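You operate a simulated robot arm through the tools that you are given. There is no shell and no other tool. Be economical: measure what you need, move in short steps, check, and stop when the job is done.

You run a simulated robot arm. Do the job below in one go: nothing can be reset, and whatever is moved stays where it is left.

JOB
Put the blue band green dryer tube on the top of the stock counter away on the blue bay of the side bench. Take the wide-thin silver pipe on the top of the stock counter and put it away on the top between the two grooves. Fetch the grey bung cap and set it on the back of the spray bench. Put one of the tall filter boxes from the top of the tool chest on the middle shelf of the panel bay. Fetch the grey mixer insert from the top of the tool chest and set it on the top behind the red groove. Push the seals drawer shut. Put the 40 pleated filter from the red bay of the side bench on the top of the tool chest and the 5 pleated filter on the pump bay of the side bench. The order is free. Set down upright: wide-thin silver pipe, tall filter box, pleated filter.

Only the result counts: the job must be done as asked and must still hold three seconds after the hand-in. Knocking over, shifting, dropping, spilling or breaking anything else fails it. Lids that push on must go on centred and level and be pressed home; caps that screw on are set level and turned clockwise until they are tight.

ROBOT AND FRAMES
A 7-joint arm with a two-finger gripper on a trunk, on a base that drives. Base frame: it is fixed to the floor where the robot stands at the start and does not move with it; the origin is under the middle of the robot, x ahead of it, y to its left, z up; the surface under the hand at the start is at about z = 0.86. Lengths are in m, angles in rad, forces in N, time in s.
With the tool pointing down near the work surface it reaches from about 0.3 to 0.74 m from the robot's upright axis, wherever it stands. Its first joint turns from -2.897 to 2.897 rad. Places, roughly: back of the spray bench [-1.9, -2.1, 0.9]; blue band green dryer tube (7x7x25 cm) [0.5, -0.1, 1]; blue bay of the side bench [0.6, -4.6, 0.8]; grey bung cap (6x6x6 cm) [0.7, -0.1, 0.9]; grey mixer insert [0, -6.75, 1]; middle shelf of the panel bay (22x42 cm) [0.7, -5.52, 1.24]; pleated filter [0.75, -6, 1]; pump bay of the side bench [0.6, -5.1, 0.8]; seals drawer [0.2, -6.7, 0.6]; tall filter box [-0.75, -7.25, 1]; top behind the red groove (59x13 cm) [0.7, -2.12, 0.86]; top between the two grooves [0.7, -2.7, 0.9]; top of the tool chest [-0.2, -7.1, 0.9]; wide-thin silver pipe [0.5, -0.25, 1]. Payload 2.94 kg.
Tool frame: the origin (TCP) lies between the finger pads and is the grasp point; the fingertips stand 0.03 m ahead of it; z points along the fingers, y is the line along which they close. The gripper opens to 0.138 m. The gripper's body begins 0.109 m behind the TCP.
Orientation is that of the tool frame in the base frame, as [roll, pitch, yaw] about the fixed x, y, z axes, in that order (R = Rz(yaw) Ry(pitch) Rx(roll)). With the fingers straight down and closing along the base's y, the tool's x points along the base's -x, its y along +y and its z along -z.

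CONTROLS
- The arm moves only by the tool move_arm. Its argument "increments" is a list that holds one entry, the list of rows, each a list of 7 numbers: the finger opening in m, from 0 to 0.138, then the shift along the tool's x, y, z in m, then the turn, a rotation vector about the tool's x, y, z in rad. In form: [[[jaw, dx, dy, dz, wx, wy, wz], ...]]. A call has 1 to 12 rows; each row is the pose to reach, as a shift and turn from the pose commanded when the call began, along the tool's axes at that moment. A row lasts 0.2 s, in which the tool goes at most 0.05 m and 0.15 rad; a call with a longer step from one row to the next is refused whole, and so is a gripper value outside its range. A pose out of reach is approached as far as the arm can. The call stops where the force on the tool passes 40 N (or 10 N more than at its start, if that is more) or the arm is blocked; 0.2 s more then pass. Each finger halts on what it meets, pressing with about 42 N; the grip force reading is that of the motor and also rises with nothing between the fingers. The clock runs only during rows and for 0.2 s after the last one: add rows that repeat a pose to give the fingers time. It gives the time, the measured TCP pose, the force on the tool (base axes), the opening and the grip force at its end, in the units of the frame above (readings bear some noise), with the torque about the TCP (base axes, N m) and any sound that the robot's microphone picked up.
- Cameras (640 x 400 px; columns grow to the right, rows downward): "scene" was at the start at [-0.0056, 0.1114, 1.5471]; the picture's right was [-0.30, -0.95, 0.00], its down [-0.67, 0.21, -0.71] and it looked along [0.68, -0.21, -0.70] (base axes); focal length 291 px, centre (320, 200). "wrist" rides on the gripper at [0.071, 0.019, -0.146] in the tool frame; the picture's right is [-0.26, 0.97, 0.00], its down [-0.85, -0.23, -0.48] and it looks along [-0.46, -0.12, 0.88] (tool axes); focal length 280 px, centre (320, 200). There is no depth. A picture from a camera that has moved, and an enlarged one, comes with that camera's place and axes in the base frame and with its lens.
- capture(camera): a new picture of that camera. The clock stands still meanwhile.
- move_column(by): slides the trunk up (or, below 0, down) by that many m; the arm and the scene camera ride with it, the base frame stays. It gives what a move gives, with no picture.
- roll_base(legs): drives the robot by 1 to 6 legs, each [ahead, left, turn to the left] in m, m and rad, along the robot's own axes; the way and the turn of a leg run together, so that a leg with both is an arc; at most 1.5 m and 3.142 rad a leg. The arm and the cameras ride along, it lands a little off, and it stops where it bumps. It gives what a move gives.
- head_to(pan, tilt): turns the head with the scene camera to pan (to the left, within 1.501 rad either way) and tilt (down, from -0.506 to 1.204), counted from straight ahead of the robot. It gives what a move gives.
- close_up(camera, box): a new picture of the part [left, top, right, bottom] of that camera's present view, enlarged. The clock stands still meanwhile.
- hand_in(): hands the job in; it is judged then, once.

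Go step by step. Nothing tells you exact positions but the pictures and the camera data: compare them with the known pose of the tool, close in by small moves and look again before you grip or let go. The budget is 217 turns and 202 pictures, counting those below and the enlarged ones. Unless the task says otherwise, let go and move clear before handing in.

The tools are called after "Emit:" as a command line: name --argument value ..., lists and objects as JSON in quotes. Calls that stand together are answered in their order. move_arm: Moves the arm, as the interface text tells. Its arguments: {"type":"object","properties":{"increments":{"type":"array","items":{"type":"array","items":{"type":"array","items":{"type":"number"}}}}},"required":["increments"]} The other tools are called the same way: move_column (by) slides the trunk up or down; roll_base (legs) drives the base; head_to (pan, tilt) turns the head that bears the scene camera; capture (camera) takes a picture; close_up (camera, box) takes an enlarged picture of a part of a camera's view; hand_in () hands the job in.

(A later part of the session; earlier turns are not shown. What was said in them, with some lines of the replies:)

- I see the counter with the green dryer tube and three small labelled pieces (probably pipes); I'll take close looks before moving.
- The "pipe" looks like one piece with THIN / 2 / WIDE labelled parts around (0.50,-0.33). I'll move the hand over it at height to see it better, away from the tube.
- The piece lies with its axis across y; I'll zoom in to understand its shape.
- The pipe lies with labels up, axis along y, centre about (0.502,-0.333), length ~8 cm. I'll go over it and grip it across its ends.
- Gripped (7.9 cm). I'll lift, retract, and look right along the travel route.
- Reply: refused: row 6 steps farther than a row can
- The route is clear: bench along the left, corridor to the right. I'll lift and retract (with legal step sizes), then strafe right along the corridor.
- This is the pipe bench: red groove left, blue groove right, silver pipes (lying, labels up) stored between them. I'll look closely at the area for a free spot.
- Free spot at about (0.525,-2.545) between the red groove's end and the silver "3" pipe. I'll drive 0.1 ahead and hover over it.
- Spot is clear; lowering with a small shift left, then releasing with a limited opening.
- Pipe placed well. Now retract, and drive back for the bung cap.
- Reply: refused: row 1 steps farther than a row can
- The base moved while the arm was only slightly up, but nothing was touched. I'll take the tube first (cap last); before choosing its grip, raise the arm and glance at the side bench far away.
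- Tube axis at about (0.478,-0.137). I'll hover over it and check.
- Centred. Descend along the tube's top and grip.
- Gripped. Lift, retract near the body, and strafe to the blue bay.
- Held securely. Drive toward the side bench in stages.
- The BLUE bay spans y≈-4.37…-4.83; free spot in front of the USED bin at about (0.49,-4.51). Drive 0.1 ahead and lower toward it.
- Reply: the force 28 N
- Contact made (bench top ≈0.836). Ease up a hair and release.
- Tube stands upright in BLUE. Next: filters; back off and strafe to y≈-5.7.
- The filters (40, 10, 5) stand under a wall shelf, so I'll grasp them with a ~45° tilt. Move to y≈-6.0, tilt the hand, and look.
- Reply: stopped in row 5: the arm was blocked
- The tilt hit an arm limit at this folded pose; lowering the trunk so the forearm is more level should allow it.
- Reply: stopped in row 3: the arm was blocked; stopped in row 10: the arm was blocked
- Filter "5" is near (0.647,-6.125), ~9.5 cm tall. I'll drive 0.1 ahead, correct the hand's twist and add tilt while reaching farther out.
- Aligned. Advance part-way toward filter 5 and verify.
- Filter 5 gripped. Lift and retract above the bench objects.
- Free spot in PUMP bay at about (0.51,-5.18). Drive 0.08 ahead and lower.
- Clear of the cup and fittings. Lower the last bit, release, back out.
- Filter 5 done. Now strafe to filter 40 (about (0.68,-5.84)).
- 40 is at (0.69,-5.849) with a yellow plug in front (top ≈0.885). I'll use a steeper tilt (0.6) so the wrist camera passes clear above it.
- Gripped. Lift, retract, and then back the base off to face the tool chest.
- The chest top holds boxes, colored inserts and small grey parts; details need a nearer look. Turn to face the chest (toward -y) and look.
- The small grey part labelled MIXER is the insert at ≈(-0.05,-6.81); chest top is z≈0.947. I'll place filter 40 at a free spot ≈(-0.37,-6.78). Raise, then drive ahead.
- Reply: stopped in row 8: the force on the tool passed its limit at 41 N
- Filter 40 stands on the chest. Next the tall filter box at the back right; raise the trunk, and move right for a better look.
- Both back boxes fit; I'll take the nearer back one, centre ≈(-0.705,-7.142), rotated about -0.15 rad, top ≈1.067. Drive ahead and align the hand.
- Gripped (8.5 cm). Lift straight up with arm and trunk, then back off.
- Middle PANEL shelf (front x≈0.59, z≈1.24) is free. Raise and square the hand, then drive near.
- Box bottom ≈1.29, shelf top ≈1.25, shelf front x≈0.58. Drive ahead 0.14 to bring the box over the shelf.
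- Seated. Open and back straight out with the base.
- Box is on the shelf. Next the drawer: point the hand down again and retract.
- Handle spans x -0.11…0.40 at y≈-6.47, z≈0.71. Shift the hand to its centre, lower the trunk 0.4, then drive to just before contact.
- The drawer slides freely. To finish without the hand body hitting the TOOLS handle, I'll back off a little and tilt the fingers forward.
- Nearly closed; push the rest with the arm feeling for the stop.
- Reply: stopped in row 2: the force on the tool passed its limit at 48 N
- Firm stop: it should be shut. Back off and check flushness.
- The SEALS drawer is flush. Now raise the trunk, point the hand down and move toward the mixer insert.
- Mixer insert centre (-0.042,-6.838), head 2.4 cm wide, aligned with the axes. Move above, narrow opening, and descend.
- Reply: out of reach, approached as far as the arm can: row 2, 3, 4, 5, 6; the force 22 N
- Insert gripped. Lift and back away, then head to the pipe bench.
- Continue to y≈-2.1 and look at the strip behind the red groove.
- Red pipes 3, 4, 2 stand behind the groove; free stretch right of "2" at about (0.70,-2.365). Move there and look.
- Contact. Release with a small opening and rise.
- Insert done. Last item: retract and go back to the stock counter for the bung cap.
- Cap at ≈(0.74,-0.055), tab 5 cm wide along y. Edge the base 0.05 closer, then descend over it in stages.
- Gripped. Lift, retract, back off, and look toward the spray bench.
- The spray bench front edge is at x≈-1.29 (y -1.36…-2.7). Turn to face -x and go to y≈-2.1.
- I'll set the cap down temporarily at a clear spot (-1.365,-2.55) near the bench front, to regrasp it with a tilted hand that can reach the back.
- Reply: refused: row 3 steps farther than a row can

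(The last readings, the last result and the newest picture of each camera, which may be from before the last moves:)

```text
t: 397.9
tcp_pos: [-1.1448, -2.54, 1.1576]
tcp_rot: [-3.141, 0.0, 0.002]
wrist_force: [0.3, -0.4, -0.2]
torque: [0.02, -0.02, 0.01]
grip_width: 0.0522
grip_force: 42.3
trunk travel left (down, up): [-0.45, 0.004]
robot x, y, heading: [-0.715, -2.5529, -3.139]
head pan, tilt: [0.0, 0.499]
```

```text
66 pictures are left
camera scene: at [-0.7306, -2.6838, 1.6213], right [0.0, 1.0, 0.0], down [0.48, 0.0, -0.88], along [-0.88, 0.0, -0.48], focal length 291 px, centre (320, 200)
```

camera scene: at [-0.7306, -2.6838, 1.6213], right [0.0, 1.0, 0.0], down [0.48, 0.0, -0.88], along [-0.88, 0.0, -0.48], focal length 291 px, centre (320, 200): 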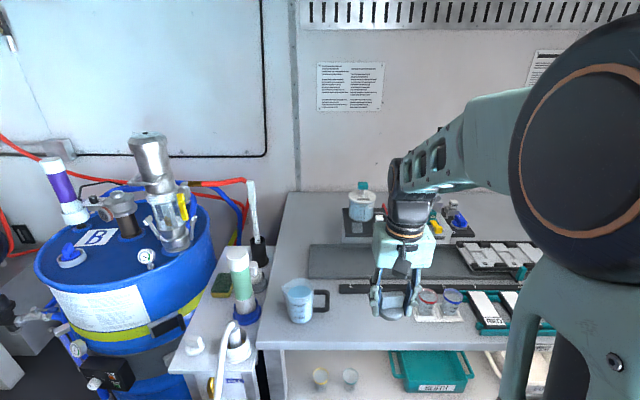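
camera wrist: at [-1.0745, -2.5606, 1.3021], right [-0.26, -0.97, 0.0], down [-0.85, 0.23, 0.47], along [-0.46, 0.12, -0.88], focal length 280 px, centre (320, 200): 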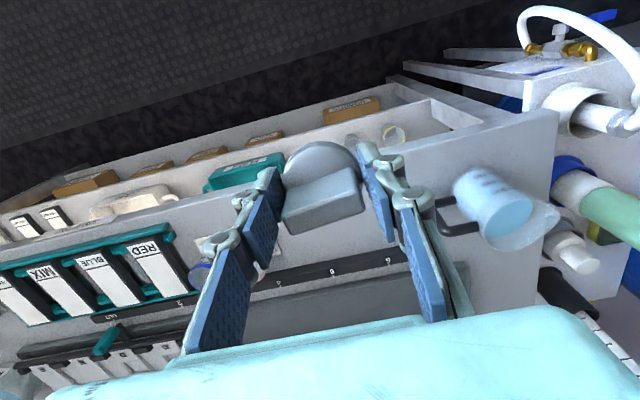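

Emit:
move_arm --increments '[[[0.02, -0.045, 0, 0, 0, 0, 0], [0.02, -0.09, 0, 0, 0, 0, 0], [0.02, -0.13, 0, 0.02, 0, 0, 0], [0.02, -0.165, 0, 0.04, 0, 0, 0], [0.02, -0.2, 0, 0.07, 0, 0, 0], [0.02, -0.22, 0, 0.11, 0, 0, 0], [0.02, -0.22, 0, 0.15, 0, 0, 0], [0.02, -0.22, 0, 0.19, 0, 0, 0], [0.02, -0.22, 0, 0.19, 0, 0, 0]]]'

Emit:
capture --camera "wrist"

```text
t: 399.9
tcp_pos: [-1.3638, -2.5415, 0.9685]
tcp_rot: [3.141, -0.001, 0.0]
wrist_force: [1.0, 0.5, -0.4]
torque: [-0.02, 0.0, 0.03]
grip_width: 0.052
grip_force: 42.1
trunk travel left (down, up): [-0.45, 0.004]
robot x, y, heading: [-0.7175, -2.5473, -3.138]
head pan, tilt: [0.0, 0.499]
```

```text
65 pictures are left
camera wrist: at [-1.2927, -2.5612, 1.1143], right [-0.26, -0.97, 0.0], down [-0.85, 0.23, 0.48], along [-0.46, 0.12, -0.88], focal length 280 px, centre (320, 200)
```

wrist: 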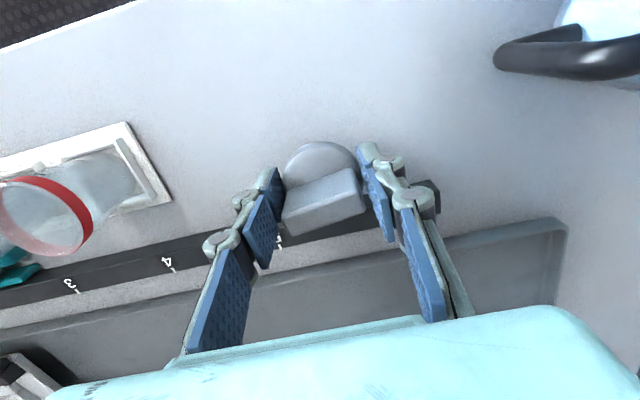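

Emit:
move_arm --increments '[[[0.02, 0.01, 0, 0.035, 0, 0, 0], [0.02, 0.015, 0, 0.066, 0, 0, 0], [0.02, 0.015, 0, 0.069, 0, 0, 0], [0.02, 0.015, 0, 0.072, 0, 0, 0], [0.02, 0.015, 0, 0.074, 0, 0, 0], [0.02, 0.015, 0, 0.076, 0, 0, 0]]]'

```text
t: 400.4
tcp_pos: [-1.3572, -2.5405, 0.9316]
tcp_rot: [3.141, 0.014, 0.003]
wrist_force: [4.0, 0.0, 14.5]
torque: [0.01, -0.22, 0.05]
grip_width: 0.0523
grip_force: 42.1
trunk travel left (down, up): [-0.45, 0.004]
robot x, y, heading: [-0.7172, -2.55, -3.142]
head pan, tilt: [0.0, 0.499]
stopped in row 2: the force on the tool passed its limit at 41 N (the readings are from after the stop); the commanded pose is now the measured one
```

Bench top is higher (≈0.896); contact made. Ease up, release, and rise to tilt the hand.

Emit:
move_arm --increments '[[[0.02, 0, 0, -0.0015, 0, 0, 0], [0.09, 0, 0, -0.0015, 0, 0, 0], [0.09, 0, 0, -0.0015, 0, 0, 0], [0.09, 0, 0, -0.0015, 0, 0, 0], [0.09, 0, 0, -0.04, 0, 0, 0], [0.09, 0, 0, -0.08, 0, 0, 0], [0.09, 0, 0, -0.12, 0, 0, 0]]]'

Emit:
capture --camera "wrist"

```text
t: 402.0
tcp_pos: [-1.3559, -2.5405, 1.0521]
tcp_rot: [-3.141, 0.008, -0.001]
wrist_force: [0.1, -0.2, -0.6]
torque: [0.01, 0.0, 0.0]
grip_width: 0.09
grip_force: 0.1
trunk travel left (down, up): [-0.45, 0.004]
robot x, y, heading: [-0.713, -2.5475, -3.137]
head pan, tilt: [0.0, 0.499]
```

```text
64 pictures are left
camera wrist: at [-1.2836, -2.5603, 1.1964], right [-0.26, -0.97, 0.0], down [-0.84, 0.23, 0.49], along [-0.47, 0.12, -0.87], focal length 280 px, centre (320, 200)
```

wrist: 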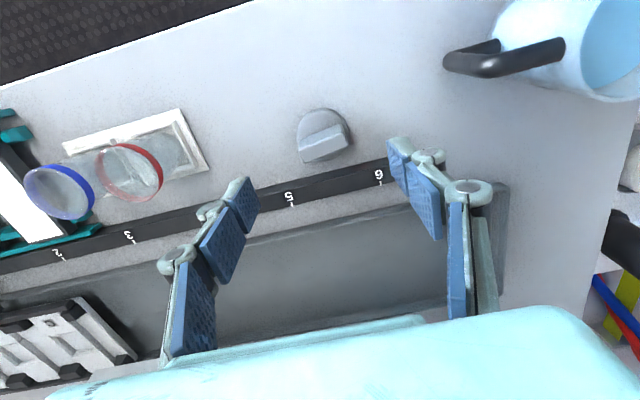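

Emit:
move_arm --increments '[[[0.09, 0.02, 0, -0.04, 0, 0, 0], [0.09, 0.04, 0, -0.08, 0, 0, 0], [0.09, 0.05, 0, -0.12, 0, 0, 0], [0.09, 0.05, 0, -0.15, 0, 0, 0]]]'

Emit:
move_column --by -0.15

Emit:
move_arm --increments '[[[0.09, 0, 0, 0, 0, -0.14, 0], [0.09, 0, 0, 0, 0, -0.28, 0], [0.09, 0, 0, 0, 0, -0.42, 0], [0.09, 0, 0, 0, 0, -0.56, 0], [0.09, 0, 0, 0, 0, -0.7, 0], [0.09, 0, 0, 0, 0, -0.84, 0], [0.09, 0, 0, 0, 0, -0.9, 0]]]'

Emit:
capture --camera "wrist"

```text
t: 403.0
tcp_pos: [-1.3055, -2.5408, 1.1989]
tcp_rot: [-3.141, 0.011, 0.0]
wrist_force: [-0.1, 0.1, -0.5]
torque: [0.0, 0.02, 0.04]
grip_width: 0.0897
grip_force: 0.0
trunk travel left (down, up): [-0.45, 0.004]
robot x, y, heading: [-0.7165, -2.5482, -3.131]
head pan, tilt: [0.0, 0.499]
```

```text
t: 404.8
tcp_pos: [-1.3051, -2.541, 1.0476]
tcp_rot: [3.141, 0.013, 0.001]
wrist_force: [0.3, -0.7, -0.3]
torque: [0.0, 0.05, 0.0]
grip_width: 0.0901
grip_force: 0.0
trunk travel left (down, up): [-0.3, 0.154]
robot x, y, heading: [-0.7163, -2.5494, -3.135]
head pan, tilt: [0.0, 0.499]
```

```text
t: 406.4
tcp_pos: [-1.3048, -2.5405, 1.0484]
tcp_rot: [-3.139, 0.912, 0.002]
wrist_force: [0.2, 1.0, -0.1]
torque: [0.01, -0.01, -0.02]
grip_width: 0.0901
grip_force: 0.2
trunk travel left (down, up): [-0.3, 0.154]
robot x, y, heading: [-0.7145, -2.5494, -3.135]
head pan, tilt: [0.0, 0.499]
```

```text
63 pictures are left
camera wrist: at [-1.1469, -2.5603, 1.0815], right [-0.16, -0.97, 0.21], down [-0.14, 0.23, 0.96], along [-0.98, 0.12, -0.17], focal length 280 px, centre (320, 200)
```

wrist: 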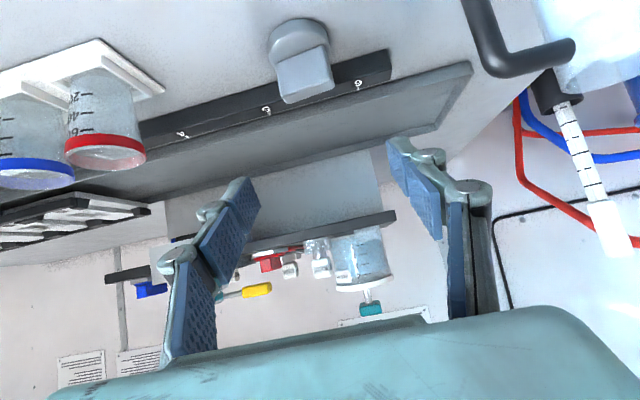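

Tilt achieved. Straddle the cap's tab and grip.

Emit:
move_arm --increments '[[[0.09, 0.018, 0, 0.036, 0, 0, 0], [0.09, 0.037, 0, 0.072, 0, 0, 0], [0.09, 0.055, 0, 0.108, 0, 0, 0], [0.09, 0.055, 0, 0.108, 0, 0, 0]]]'

Emit:
capture --camera "wrist"

```text
t: 407.4
tcp_pos: [-1.356, -2.5395, 0.939]
tcp_rot: [3.14, 0.911, 0.002]
wrist_force: [-0.3, -0.1, 0.8]
torque: [0.03, 0.0, -0.02]
grip_width: 0.09
grip_force: 0.0
trunk travel left (down, up): [-0.3, 0.154]
robot x, y, heading: [-0.7182, -2.5507, -3.134]
head pan, tilt: [0.0, 0.499]
```

```text
62 pictures are left
camera wrist: at [-1.1977, -2.5597, 0.972], right [-0.16, -0.97, 0.21], down [-0.14, 0.23, 0.96], along [-0.98, 0.12, -0.18], focal length 280 px, centre (320, 200)
```

wrist: 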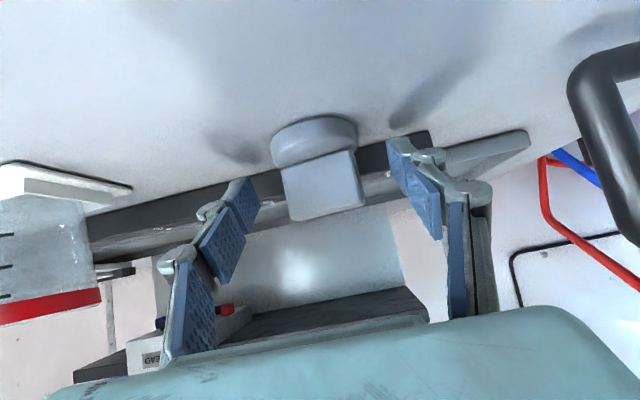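

Emit:
move_arm --increments '[[[0.02, 0, 0, 0, 0, 0, 0], [0.02, 0, 0, 0, 0, 0, 0], [0.02, 0, 0, 0, 0, 0, 0], [0.02, 0, 0, 0, 0, 0, 0]]]'

Emit:
capture --camera "wrist"

```text
t: 408.4
tcp_pos: [-1.3556, -2.5407, 0.9392]
tcp_rot: [3.141, 0.912, 0.0]
wrist_force: [-1.0, -0.7, 0.2]
torque: [0.03, 0.02, 0.04]
grip_width: 0.0511
grip_force: 42.1
trunk travel left (down, up): [-0.3, 0.154]
robot x, y, heading: [-0.7161, -2.551, -3.133]
head pan, tilt: [0.0, 0.499]
```

```text
61 pictures are left
camera wrist: at [-1.1974, -2.5597, 0.9724], right [-0.16, -0.97, 0.21], down [-0.14, 0.23, 0.96], along [-0.98, 0.12, -0.18], focal length 280 px, centre (320, 200)
```

wrist: 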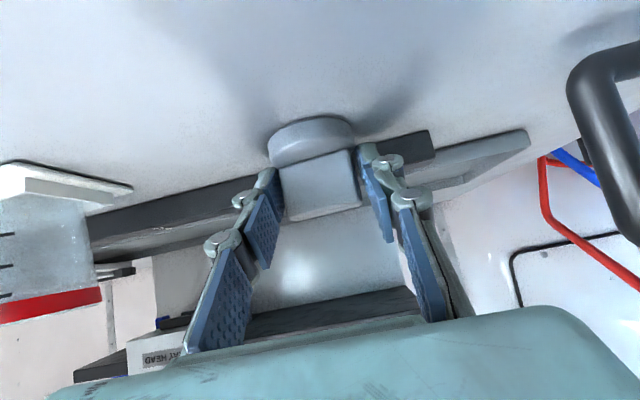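

Regrasped with tilt. Lift 0.2, then move along to y≈-2.0 and look at the back of the bench.

Emit:
move_arm --increments '[[[0.02, -0.032, 0, -0.0245, 0, 0, 0], [0.02, -0.063, 0, -0.049, 0, 0, 0], [0.02, -0.095, 0, -0.0734, 0, 0, 0], [0.02, -0.126, 0, -0.098, 0, 0, 0], [0.02, -0.158, 0, -0.1224, 0, 0, 0], [0.02, -0.158, 0, -0.1224, 0, 0, 0]]]'

Emit:
roll_base --legs '[[-0.1, 0, 0], [0, -0.55, 0]]'

Emit:
head_to --pan 0.1 --tilt 0.5

Emit:
capture --camera "scene"

Emit:
capture --camera "wrist"

```text
t: 409.8
tcp_pos: [-1.3548, -2.5396, 1.1406]
tcp_rot: [3.142, 0.911, -0.001]
wrist_force: [0.3, 0.7, -0.9]
torque: [0.04, -0.01, 0.03]
grip_width: 0.0506
grip_force: 41.5
trunk travel left (down, up): [-0.3, 0.154]
robot x, y, heading: [-0.7153, -2.5521, -3.14]
head pan, tilt: [0.0, 0.499]
```

```text
t: 415.8
tcp_pos: [-1.2575, -1.9984, 1.1397]
tcp_rot: [3.141, 0.911, -0.004]
wrist_force: [-0.4, 0.1, -0.8]
torque: [0.01, 0.0, -0.03]
grip_width: 0.0446
grip_force: 42.4
trunk travel left (down, up): [-0.3, 0.154]
robot x, y, heading: [-0.6154, -2.0105, -3.141]
head pan, tilt: [0.0, 0.499]
```

```text
t: 416.4
tcp_pos: [-1.2573, -1.9986, 1.1386]
tcp_rot: [-3.141, 0.912, -0.004]
wrist_force: [-0.3, 0.1, 0.0]
torque: [-0.05, 0.03, -0.02]
grip_width: 0.0448
grip_force: 42.4
trunk travel left (down, up): [-0.3, 0.154]
robot x, y, heading: [-0.6183, -2.008, -3.143]
head pan, tilt: [0.099, 0.499]
```

```text
60 pictures are left
camera scene: at [-0.6315, -2.1525, 1.4713], right [-0.1, 0.99, 0.0], down [0.48, 0.05, -0.88], along [-0.87, -0.09, -0.48], focal length 291 px, centre (320, 200)
```

scene: 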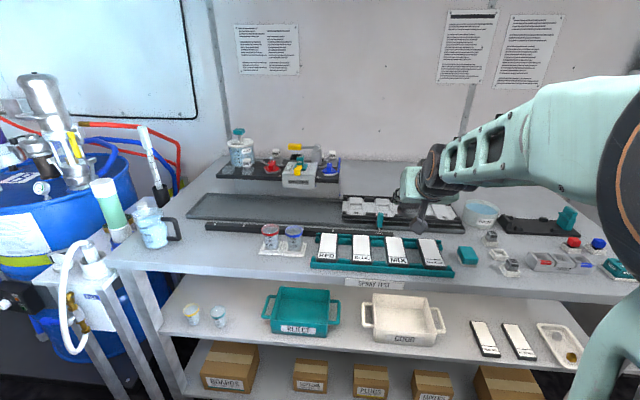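

```text
59 pictures are left
camera wrist: at [-1.0992, -2.0188, 1.1724], right [-0.16, -0.96, 0.21], down [-0.14, 0.23, 0.96], along [-0.98, 0.13, -0.18], focal length 280 px, centre (320, 200)
```

wrist: 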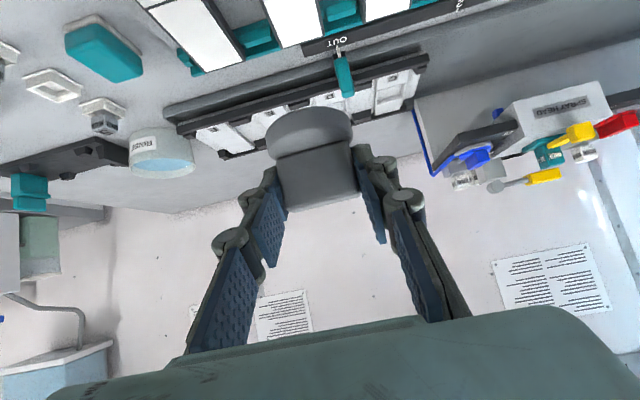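

Emit:
close_up --camera "wrist" --box '[220, 90, 420, 230]'

Emit:
close_up --camera "scene" --box '[300, 130, 480, 250]'

```text
2.86 times, centred on (320, 160) of wrist
camera zoom: at [-1.0992, -2.0188, 1.1724], right [-0.16, -0.96, 0.21], down [-0.14, 0.23, 0.96], along [-0.98, 0.13, -0.18], focal length 801 px, centre (320, 314)
```

zoom: 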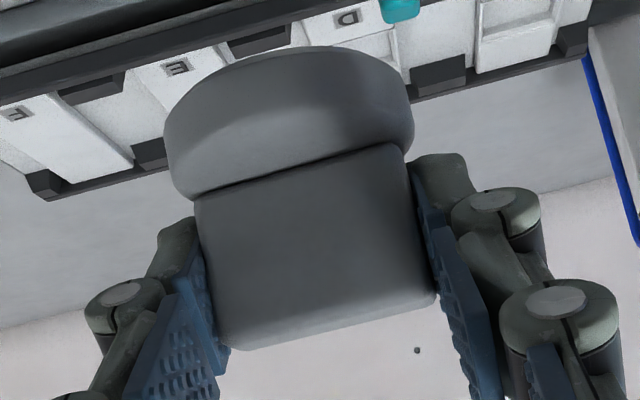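

```text
3.33 times, centred on (390, 190) of scene
camera zoom: at [-0.6315, -2.1525, 1.4713], right [-0.1, 0.99, 0.0], down [0.48, 0.05, -0.88], along [-0.87, -0.09, -0.48], focal length 971 px, centre (87, 233)
```

zoom: 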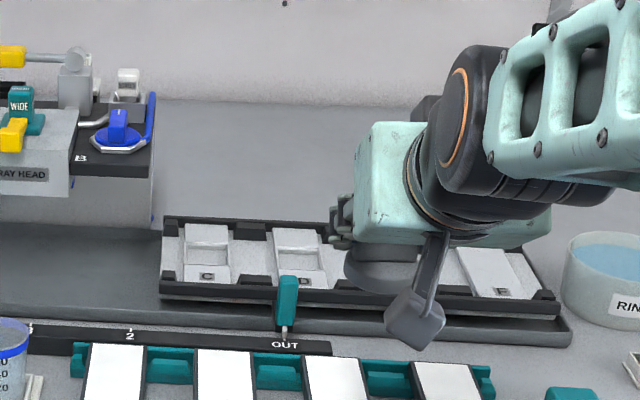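

The cap is now held by its tab, still level. Drive closer (0.29), then extend the arm toward the back at height.

Emit:
roll_base --legs '[[0.29, 0, 0]]'

Emit:
move_arm --increments '[[[0.02, -0.025, 0, 0.032, 0, 0, 0], [0.02, -0.049, 0, 0.063, 0, 0, 0], [0.02, -0.073, 0, 0.095, 0, 0, 0], [0.02, -0.098, 0, 0.126, 0, 0, 0], [0.02, -0.122, 0, 0.158, 0, 0, 0], [0.02, -0.147, 0, 0.19, 0, 0, 0], [0.02, -0.17, 0, 0.221, 0, 0, 0], [0.02, -0.17, 0, 0.221, 0, 0, 0]]]'

Emit:
capture --camera "scene"

Emit:
capture --camera "wrist"

```text
t: 418.4
tcp_pos: [-1.5448, -1.998, 1.1379]
tcp_rot: [-3.142, 0.911, -0.002]
wrist_force: [0.0, 0.1, -0.2]
torque: [0.01, 0.04, 0.01]
grip_width: 0.0446
grip_force: 42.0
trunk travel left (down, up): [-0.3, 0.154]
robot x, y, heading: [-0.9031, -2.0095, -3.143]
head pan, tilt: [0.099, 0.499]
```

```text
t: 420.2
tcp_pos: [-1.824, -1.9956, 1.1381]
tcp_rot: [-3.141, 0.911, -0.005]
wrist_force: [0.1, -0.3, -1.2]
torque: [-0.01, 0.04, -0.01]
grip_width: 0.0447
grip_force: 42.1
trunk travel left (down, up): [-0.3, 0.154]
robot x, y, heading: [-0.9028, -2.0081, -3.138]
head pan, tilt: [0.099, 0.499]
```

```text
56 pictures are left
camera scene: at [-0.9192, -2.1526, 1.4714], right [-0.1, 0.99, 0.0], down [0.48, 0.05, -0.88], along [-0.87, -0.09, -0.48], focal length 291 px, centre (320, 200)
```

scene: 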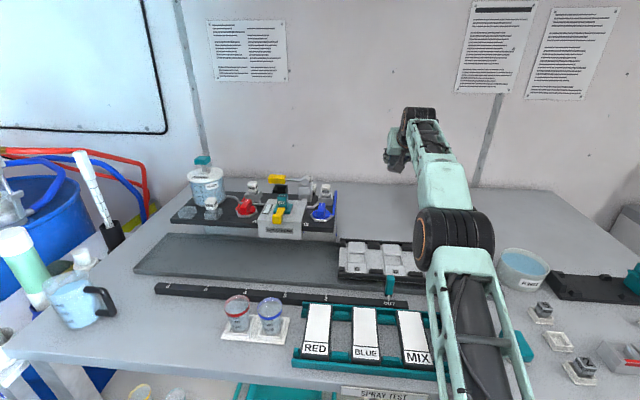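

```text
55 pictures are left
camera wrist: at [-1.6663, -2.0159, 1.1715], right [-0.16, -0.96, 0.21], down [-0.15, 0.23, 0.96], along [-0.98, 0.13, -0.18], focal length 280 px, centre (320, 200)
```

wrist: 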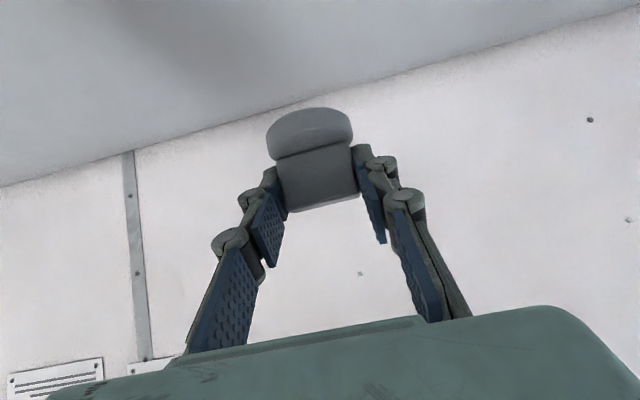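

Emit:
move_arm --increments '[[[0.02, -0.016, 0, 0.02, 0, 0, 0], [0.02, -0.031, 0, 0.04, 0, 0, 0], [0.02, 0.0, 0, 0.064, 0, 0, 0], [0.02, 0.032, 0, 0.089, 0, 0, 0], [0.02, 0.063, 0, 0.113, 0, 0, 0], [0.02, 0.079, 0, 0.125, 0, 0, 0], [0.02, 0.079, 0, 0.125, 0, 0, 0]]]'

Emit:
capture --camera "wrist"

Emit:
close_up --camera "scene" --box '[320, 90, 520, 290]'

```text
t: 421.8
tcp_pos: [-1.8571, -1.9978, 0.997]
tcp_rot: [-3.141, 0.911, -0.004]
wrist_force: [0.3, 0.7, 0.0]
torque: [0.03, 0.0, -0.01]
grip_width: 0.0448
grip_force: 42.3
out of reach, approached as far as the arm can: row 1, 2, 3, 4, 5, 6, 7
trunk travel left (down, up): [-0.3, 0.154]
robot x, y, heading: [-0.9042, -2.0049, -3.135]
head pan, tilt: [0.099, 0.499]
```

```text
54 pictures are left
camera wrist: at [-1.6994, -2.0187, 1.03], right [-0.16, -0.96, 0.21], down [-0.14, 0.23, 0.96], along [-0.98, 0.13, -0.18], focal length 280 px, centre (320, 200)
```

wrist: 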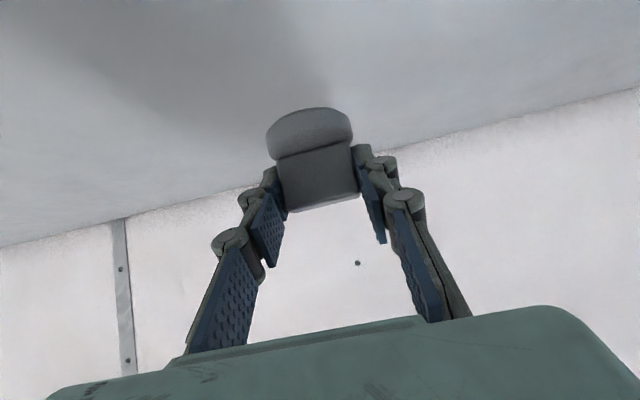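

```text
2.00 times, centred on (420, 190) of scene
camera zoom: at [-0.9182, -2.1526, 1.4714], right [-0.1, 0.99, 0.0], down [0.48, 0.05, -0.88], along [-0.87, -0.09, -0.48], focal length 583 px, centre (120, 220)
```

zoom: 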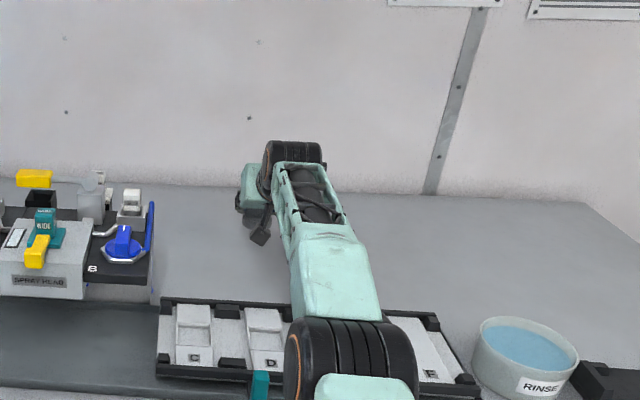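

Emit:
roll_base --legs '[[0.04, 0, 0]]'

Emit:
move_column --by -0.035

Emit:
capture --camera "wrist"

```text
t: 422.7
tcp_pos: [-1.8977, -1.9974, 0.9966]
tcp_rot: [-3.141, 0.911, -0.005]
wrist_force: [0.4, -0.3, -1.7]
torque: [-0.05, -0.04, 0.0]
grip_width: 0.0448
grip_force: 42.3
trunk travel left (down, up): [-0.3, 0.154]
robot x, y, heading: [-0.945, -2.0105, 3.141]
head pan, tilt: [0.099, 0.499]
```

```text
t: 423.5
tcp_pos: [-1.8971, -1.9977, 0.9619]
tcp_rot: [-3.141, 0.91, -0.002]
wrist_force: [-0.6, -0.3, -1.3]
torque: [-0.01, 0.0, 0.01]
grip_width: 0.0448
grip_force: 42.8
trunk travel left (down, up): [-0.265, 0.189]
robot x, y, heading: [-0.9448, -2.0115, 3.146]
head pan, tilt: [0.099, 0.499]
```

```text
52 pictures are left
camera wrist: at [-1.7394, -2.0181, 0.995], right [-0.16, -0.96, 0.21], down [-0.14, 0.23, 0.96], along [-0.98, 0.13, -0.18], focal length 280 px, centre (320, 200)
```

wrist: 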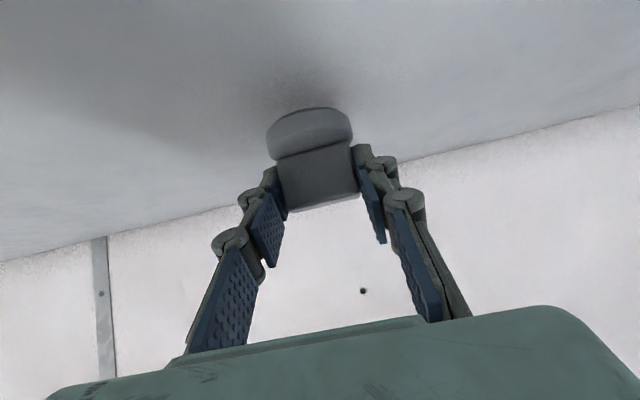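

Close to the surface now; lower in small trunk steps, checking force.

Emit:
move_column --by -0.008

Emit:
move_column --by -0.005

Emit:
move_column --by -0.004

```text
t: 424.1
tcp_pos: [-1.8979, -1.9977, 0.953]
tcp_rot: [3.141, 0.912, -0.003]
wrist_force: [-0.6, 0.1, 0.1]
torque: [-0.02, 0.0, 0.02]
grip_width: 0.0449
grip_force: 41.5
trunk travel left (down, up): [-0.257, 0.197]
robot x, y, heading: [-0.945, -2.0072, 3.142]
head pan, tilt: [0.099, 0.499]
```

```text
t: 424.6
tcp_pos: [-1.8969, -1.9984, 0.9481]
tcp_rot: [-3.141, 0.911, -0.004]
wrist_force: [-0.8, -0.1, -0.8]
torque: [0.03, -0.02, 0.03]
grip_width: 0.0448
grip_force: 42.1
trunk travel left (down, up): [-0.252, 0.202]
robot x, y, heading: [-0.9409, -2.0103, 3.141]
head pan, tilt: [0.099, 0.499]
```

```text
t: 425.1
tcp_pos: [-1.8978, -1.9982, 0.944]
tcp_rot: [-3.141, 0.912, -0.003]
wrist_force: [0.5, 0.3, -1.2]
torque: [-0.04, -0.01, -0.02]
grip_width: 0.0447
grip_force: 42.2
trunk travel left (down, up): [-0.248, 0.206]
robot x, y, heading: [-0.9439, -2.0071, 3.144]
head pan, tilt: [0.099, 0.499]
```

Emit:
move_column --by -0.003

Emit:
move_column --by -0.003

Emit:
capture --camera "wrist"

```text
t: 425.7
tcp_pos: [-1.8971, -1.9976, 0.9436]
tcp_rot: [3.141, 0.914, -0.002]
wrist_force: [0.6, -0.8, 4.7]
torque: [-0.05, -0.07, 0.0]
grip_width: 0.0448
grip_force: 41.8
trunk travel left (down, up): [-0.245, 0.209]
robot x, y, heading: [-0.9412, -2.0069, 3.14]
head pan, tilt: [0.099, 0.499]
```

```text
t: 426.2
tcp_pos: [-1.8976, -1.9974, 0.9433]
tcp_rot: [-3.141, 0.919, -0.004]
wrist_force: [-2.1, 0.2, 13.4]
torque: [-0.14, -0.07, -0.02]
grip_width: 0.0448
grip_force: 42.4
trunk travel left (down, up): [-0.242, 0.212]
robot x, y, heading: [-0.9472, -2.0089, 3.138]
head pan, tilt: [0.099, 0.499]
```

```text
51 pictures are left
camera wrist: at [-1.7389, -2.0181, 0.9761], right [-0.16, -0.96, 0.21], down [-0.14, 0.23, 0.96], along [-0.98, 0.13, -0.17], focal length 280 px, centre (320, 200)
```

wrist: 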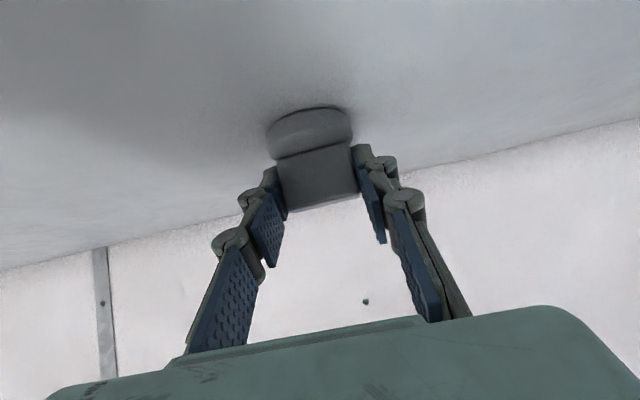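

The cap is on the bench. Release and rise straight up with the trunk, then back away.

Emit:
move_arm --increments '[[[0.09, 0, 0, 0, 0, 0, 0], [0.09, 0, 0, 0, 0, 0, 0], [0.09, 0, 0, 0, 0, 0, 0], [0.09, 0, 0, 0, 0, 0, 0]]]'

Emit:
move_column --by 0.15

Emit:
capture --camera "wrist"

```text
t: 427.2
tcp_pos: [-1.8986, -1.9974, 0.937]
tcp_rot: [3.141, 0.912, -0.004]
wrist_force: [0.2, 0.1, 0.0]
torque: [0.03, -0.01, 0.0]
grip_width: 0.0902
grip_force: 0.1
trunk travel left (down, up): [-0.242, 0.212]
robot x, y, heading: [-0.9441, -2.0096, 3.145]
head pan, tilt: [0.099, 0.499]
```

```text
t: 428.9
tcp_pos: [-1.8965, -1.9977, 1.0883]
tcp_rot: [-3.141, 0.912, -0.004]
wrist_force: [0.7, 0.0, 0.3]
torque: [-0.02, -0.02, 0.02]
grip_width: 0.0904
grip_force: 0.1
trunk travel left (down, up): [-0.392, 0.062]
robot x, y, heading: [-0.9462, -2.0093, 3.146]
head pan, tilt: [0.099, 0.499]
```

```text
50 pictures are left
camera wrist: at [-1.7395, -2.0182, 1.1218], right [-0.16, -0.96, 0.21], down [-0.14, 0.23, 0.96], along [-0.98, 0.13, -0.18], focal length 280 px, centre (320, 200)
```

wrist: 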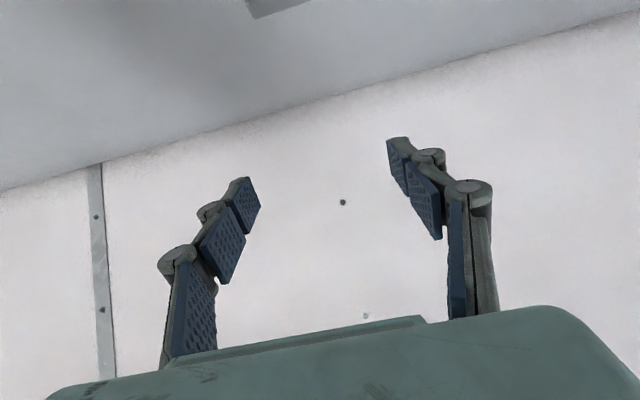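

Emit:
roll_base --legs '[[-0.35, 0, 0]]'

Emit:
capture --camera "scene"

Emit:
close_up --camera "scene" --box '[300, 130, 500, 260]'

```text
t: 431.2
tcp_pos: [-1.5494, -1.9992, 1.0897]
tcp_rot: [-3.141, 0.911, -0.004]
wrist_force: [0.7, 0.3, -0.6]
torque: [-0.01, 0.0, -0.03]
grip_width: 0.0899
grip_force: 0.2
trunk travel left (down, up): [-0.392, 0.062]
robot x, y, heading: [-0.5968, -2.0113, -3.145]
head pan, tilt: [0.099, 0.499]
```

```text
49 pictures are left
camera scene: at [-0.6101, -2.1526, 1.5634], right [-0.1, 0.99, 0.0], down [0.48, 0.05, -0.88], along [-0.87, -0.09, -0.48], focal length 291 px, centre (320, 200)
```

scene: 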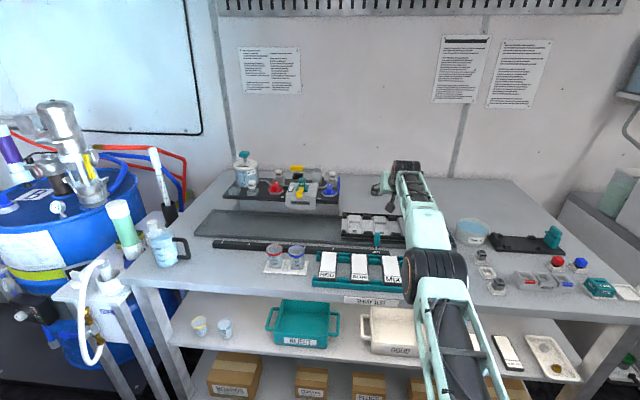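

```text
3.08 times, centred on (400, 195) of scene
camera zoom: at [-0.6101, -2.1526, 1.5634], right [-0.1, 0.99, 0.0], down [0.48, 0.05, -0.88], along [-0.87, -0.09, -0.48], focal length 896 px, centre (74, 215)
```

zoom: 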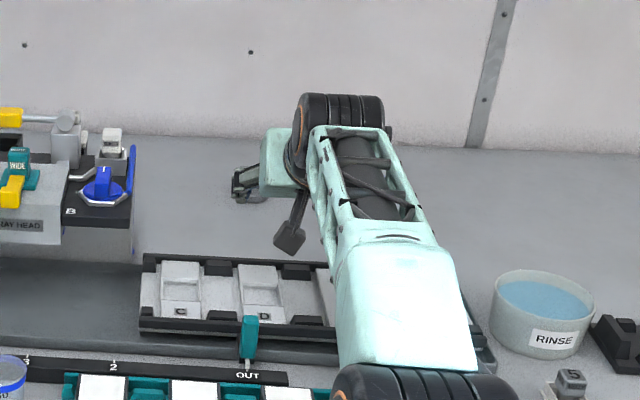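

Emit:
roll_base --legs '[[-0.2, -0.3, 0]]'

Emit:
close_up --camera "scene" --box '[220, 110, 420, 240]'

```text
t: 434.4
tcp_pos: [-1.3449, -1.6988, 1.0888]
tcp_rot: [-3.14, 0.912, -0.002]
wrist_force: [0.2, 0.4, 0.0]
torque: [0.0, 0.03, 0.02]
grip_width: 0.09
grip_force: 0.2
trunk travel left (down, up): [-0.392, 0.062]
robot x, y, heading: [-0.3959, -1.7105, -3.146]
head pan, tilt: [0.099, 0.499]
```

```text
3.08 times, centred on (320, 175) of scene
camera zoom: at [-0.4056, -1.8505, 1.5634], right [-0.1, 0.99, 0.0], down [0.48, 0.05, -0.88], along [-0.87, -0.09, -0.48], focal length 896 px, centre (320, 277)
```

zoom: 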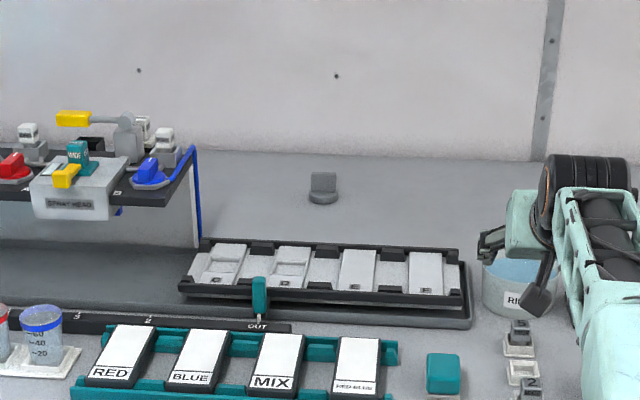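

The cap stands on the back of the bench and nothing around it moved. Back fully clear and hand in.

Emit:
roll_base --legs '[[-0.2, 0, 0]]'

Emit:
capture --camera "scene"

```text
t: 436.0
tcp_pos: [-1.145, -1.6952, 1.0887]
tcp_rot: [-3.14, 0.911, -0.005]
wrist_force: [0.0, 0.5, -0.3]
torque: [0.01, 0.0, -0.03]
grip_width: 0.0904
grip_force: 0.0
trunk travel left (down, up): [-0.392, 0.062]
robot x, y, heading: [-0.1924, -1.7052, -3.142]
head pan, tilt: [0.099, 0.499]
```

```text
46 pictures are left
camera scene: at [-0.2056, -1.8503, 1.5634], right [-0.1, 0.99, 0.0], down [0.48, 0.05, -0.88], along [-0.87, -0.09, -0.48], focal length 291 px, centre (320, 200)
```

scene: 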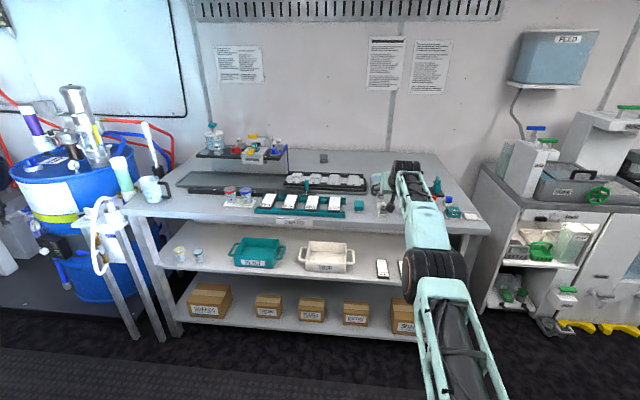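

All items are placed and the robot is clear, so I'm handing in.

Emit:
hand_in

```text
The job is handed in.
```

I've handed in the job with all the items placed, the seals drawer shut, and the hand empty and clear of everything.

- **Dryer tube:** upright in the blue bay of the side bench.
- **Silver pipe:** on the top between the two grooves, lying with its labels up. I took that as "upright" because every other pipe on that bench is stored that way; if you meant standing on end, this one is wrong.
- **Bung cap:** on the back of the spray bench. The arm could not reach the back with the hand pointing straight down, so I set the cap down once near the front of that bench and re-gripped it at an angle.
- **Filter box:** upright on the middle shelf of the panel bay. The chest held four boxes of about the same height; I took one of the two at the back right, which matched the position you gave.
- **Mixer insert:** on the top behind the red groove, near its right-hand end.
- **Filters:** the 40 stands upright on the tool chest, and the 5 stands upright in the pump bay.

I saw nothing else shift in the pictures I took.
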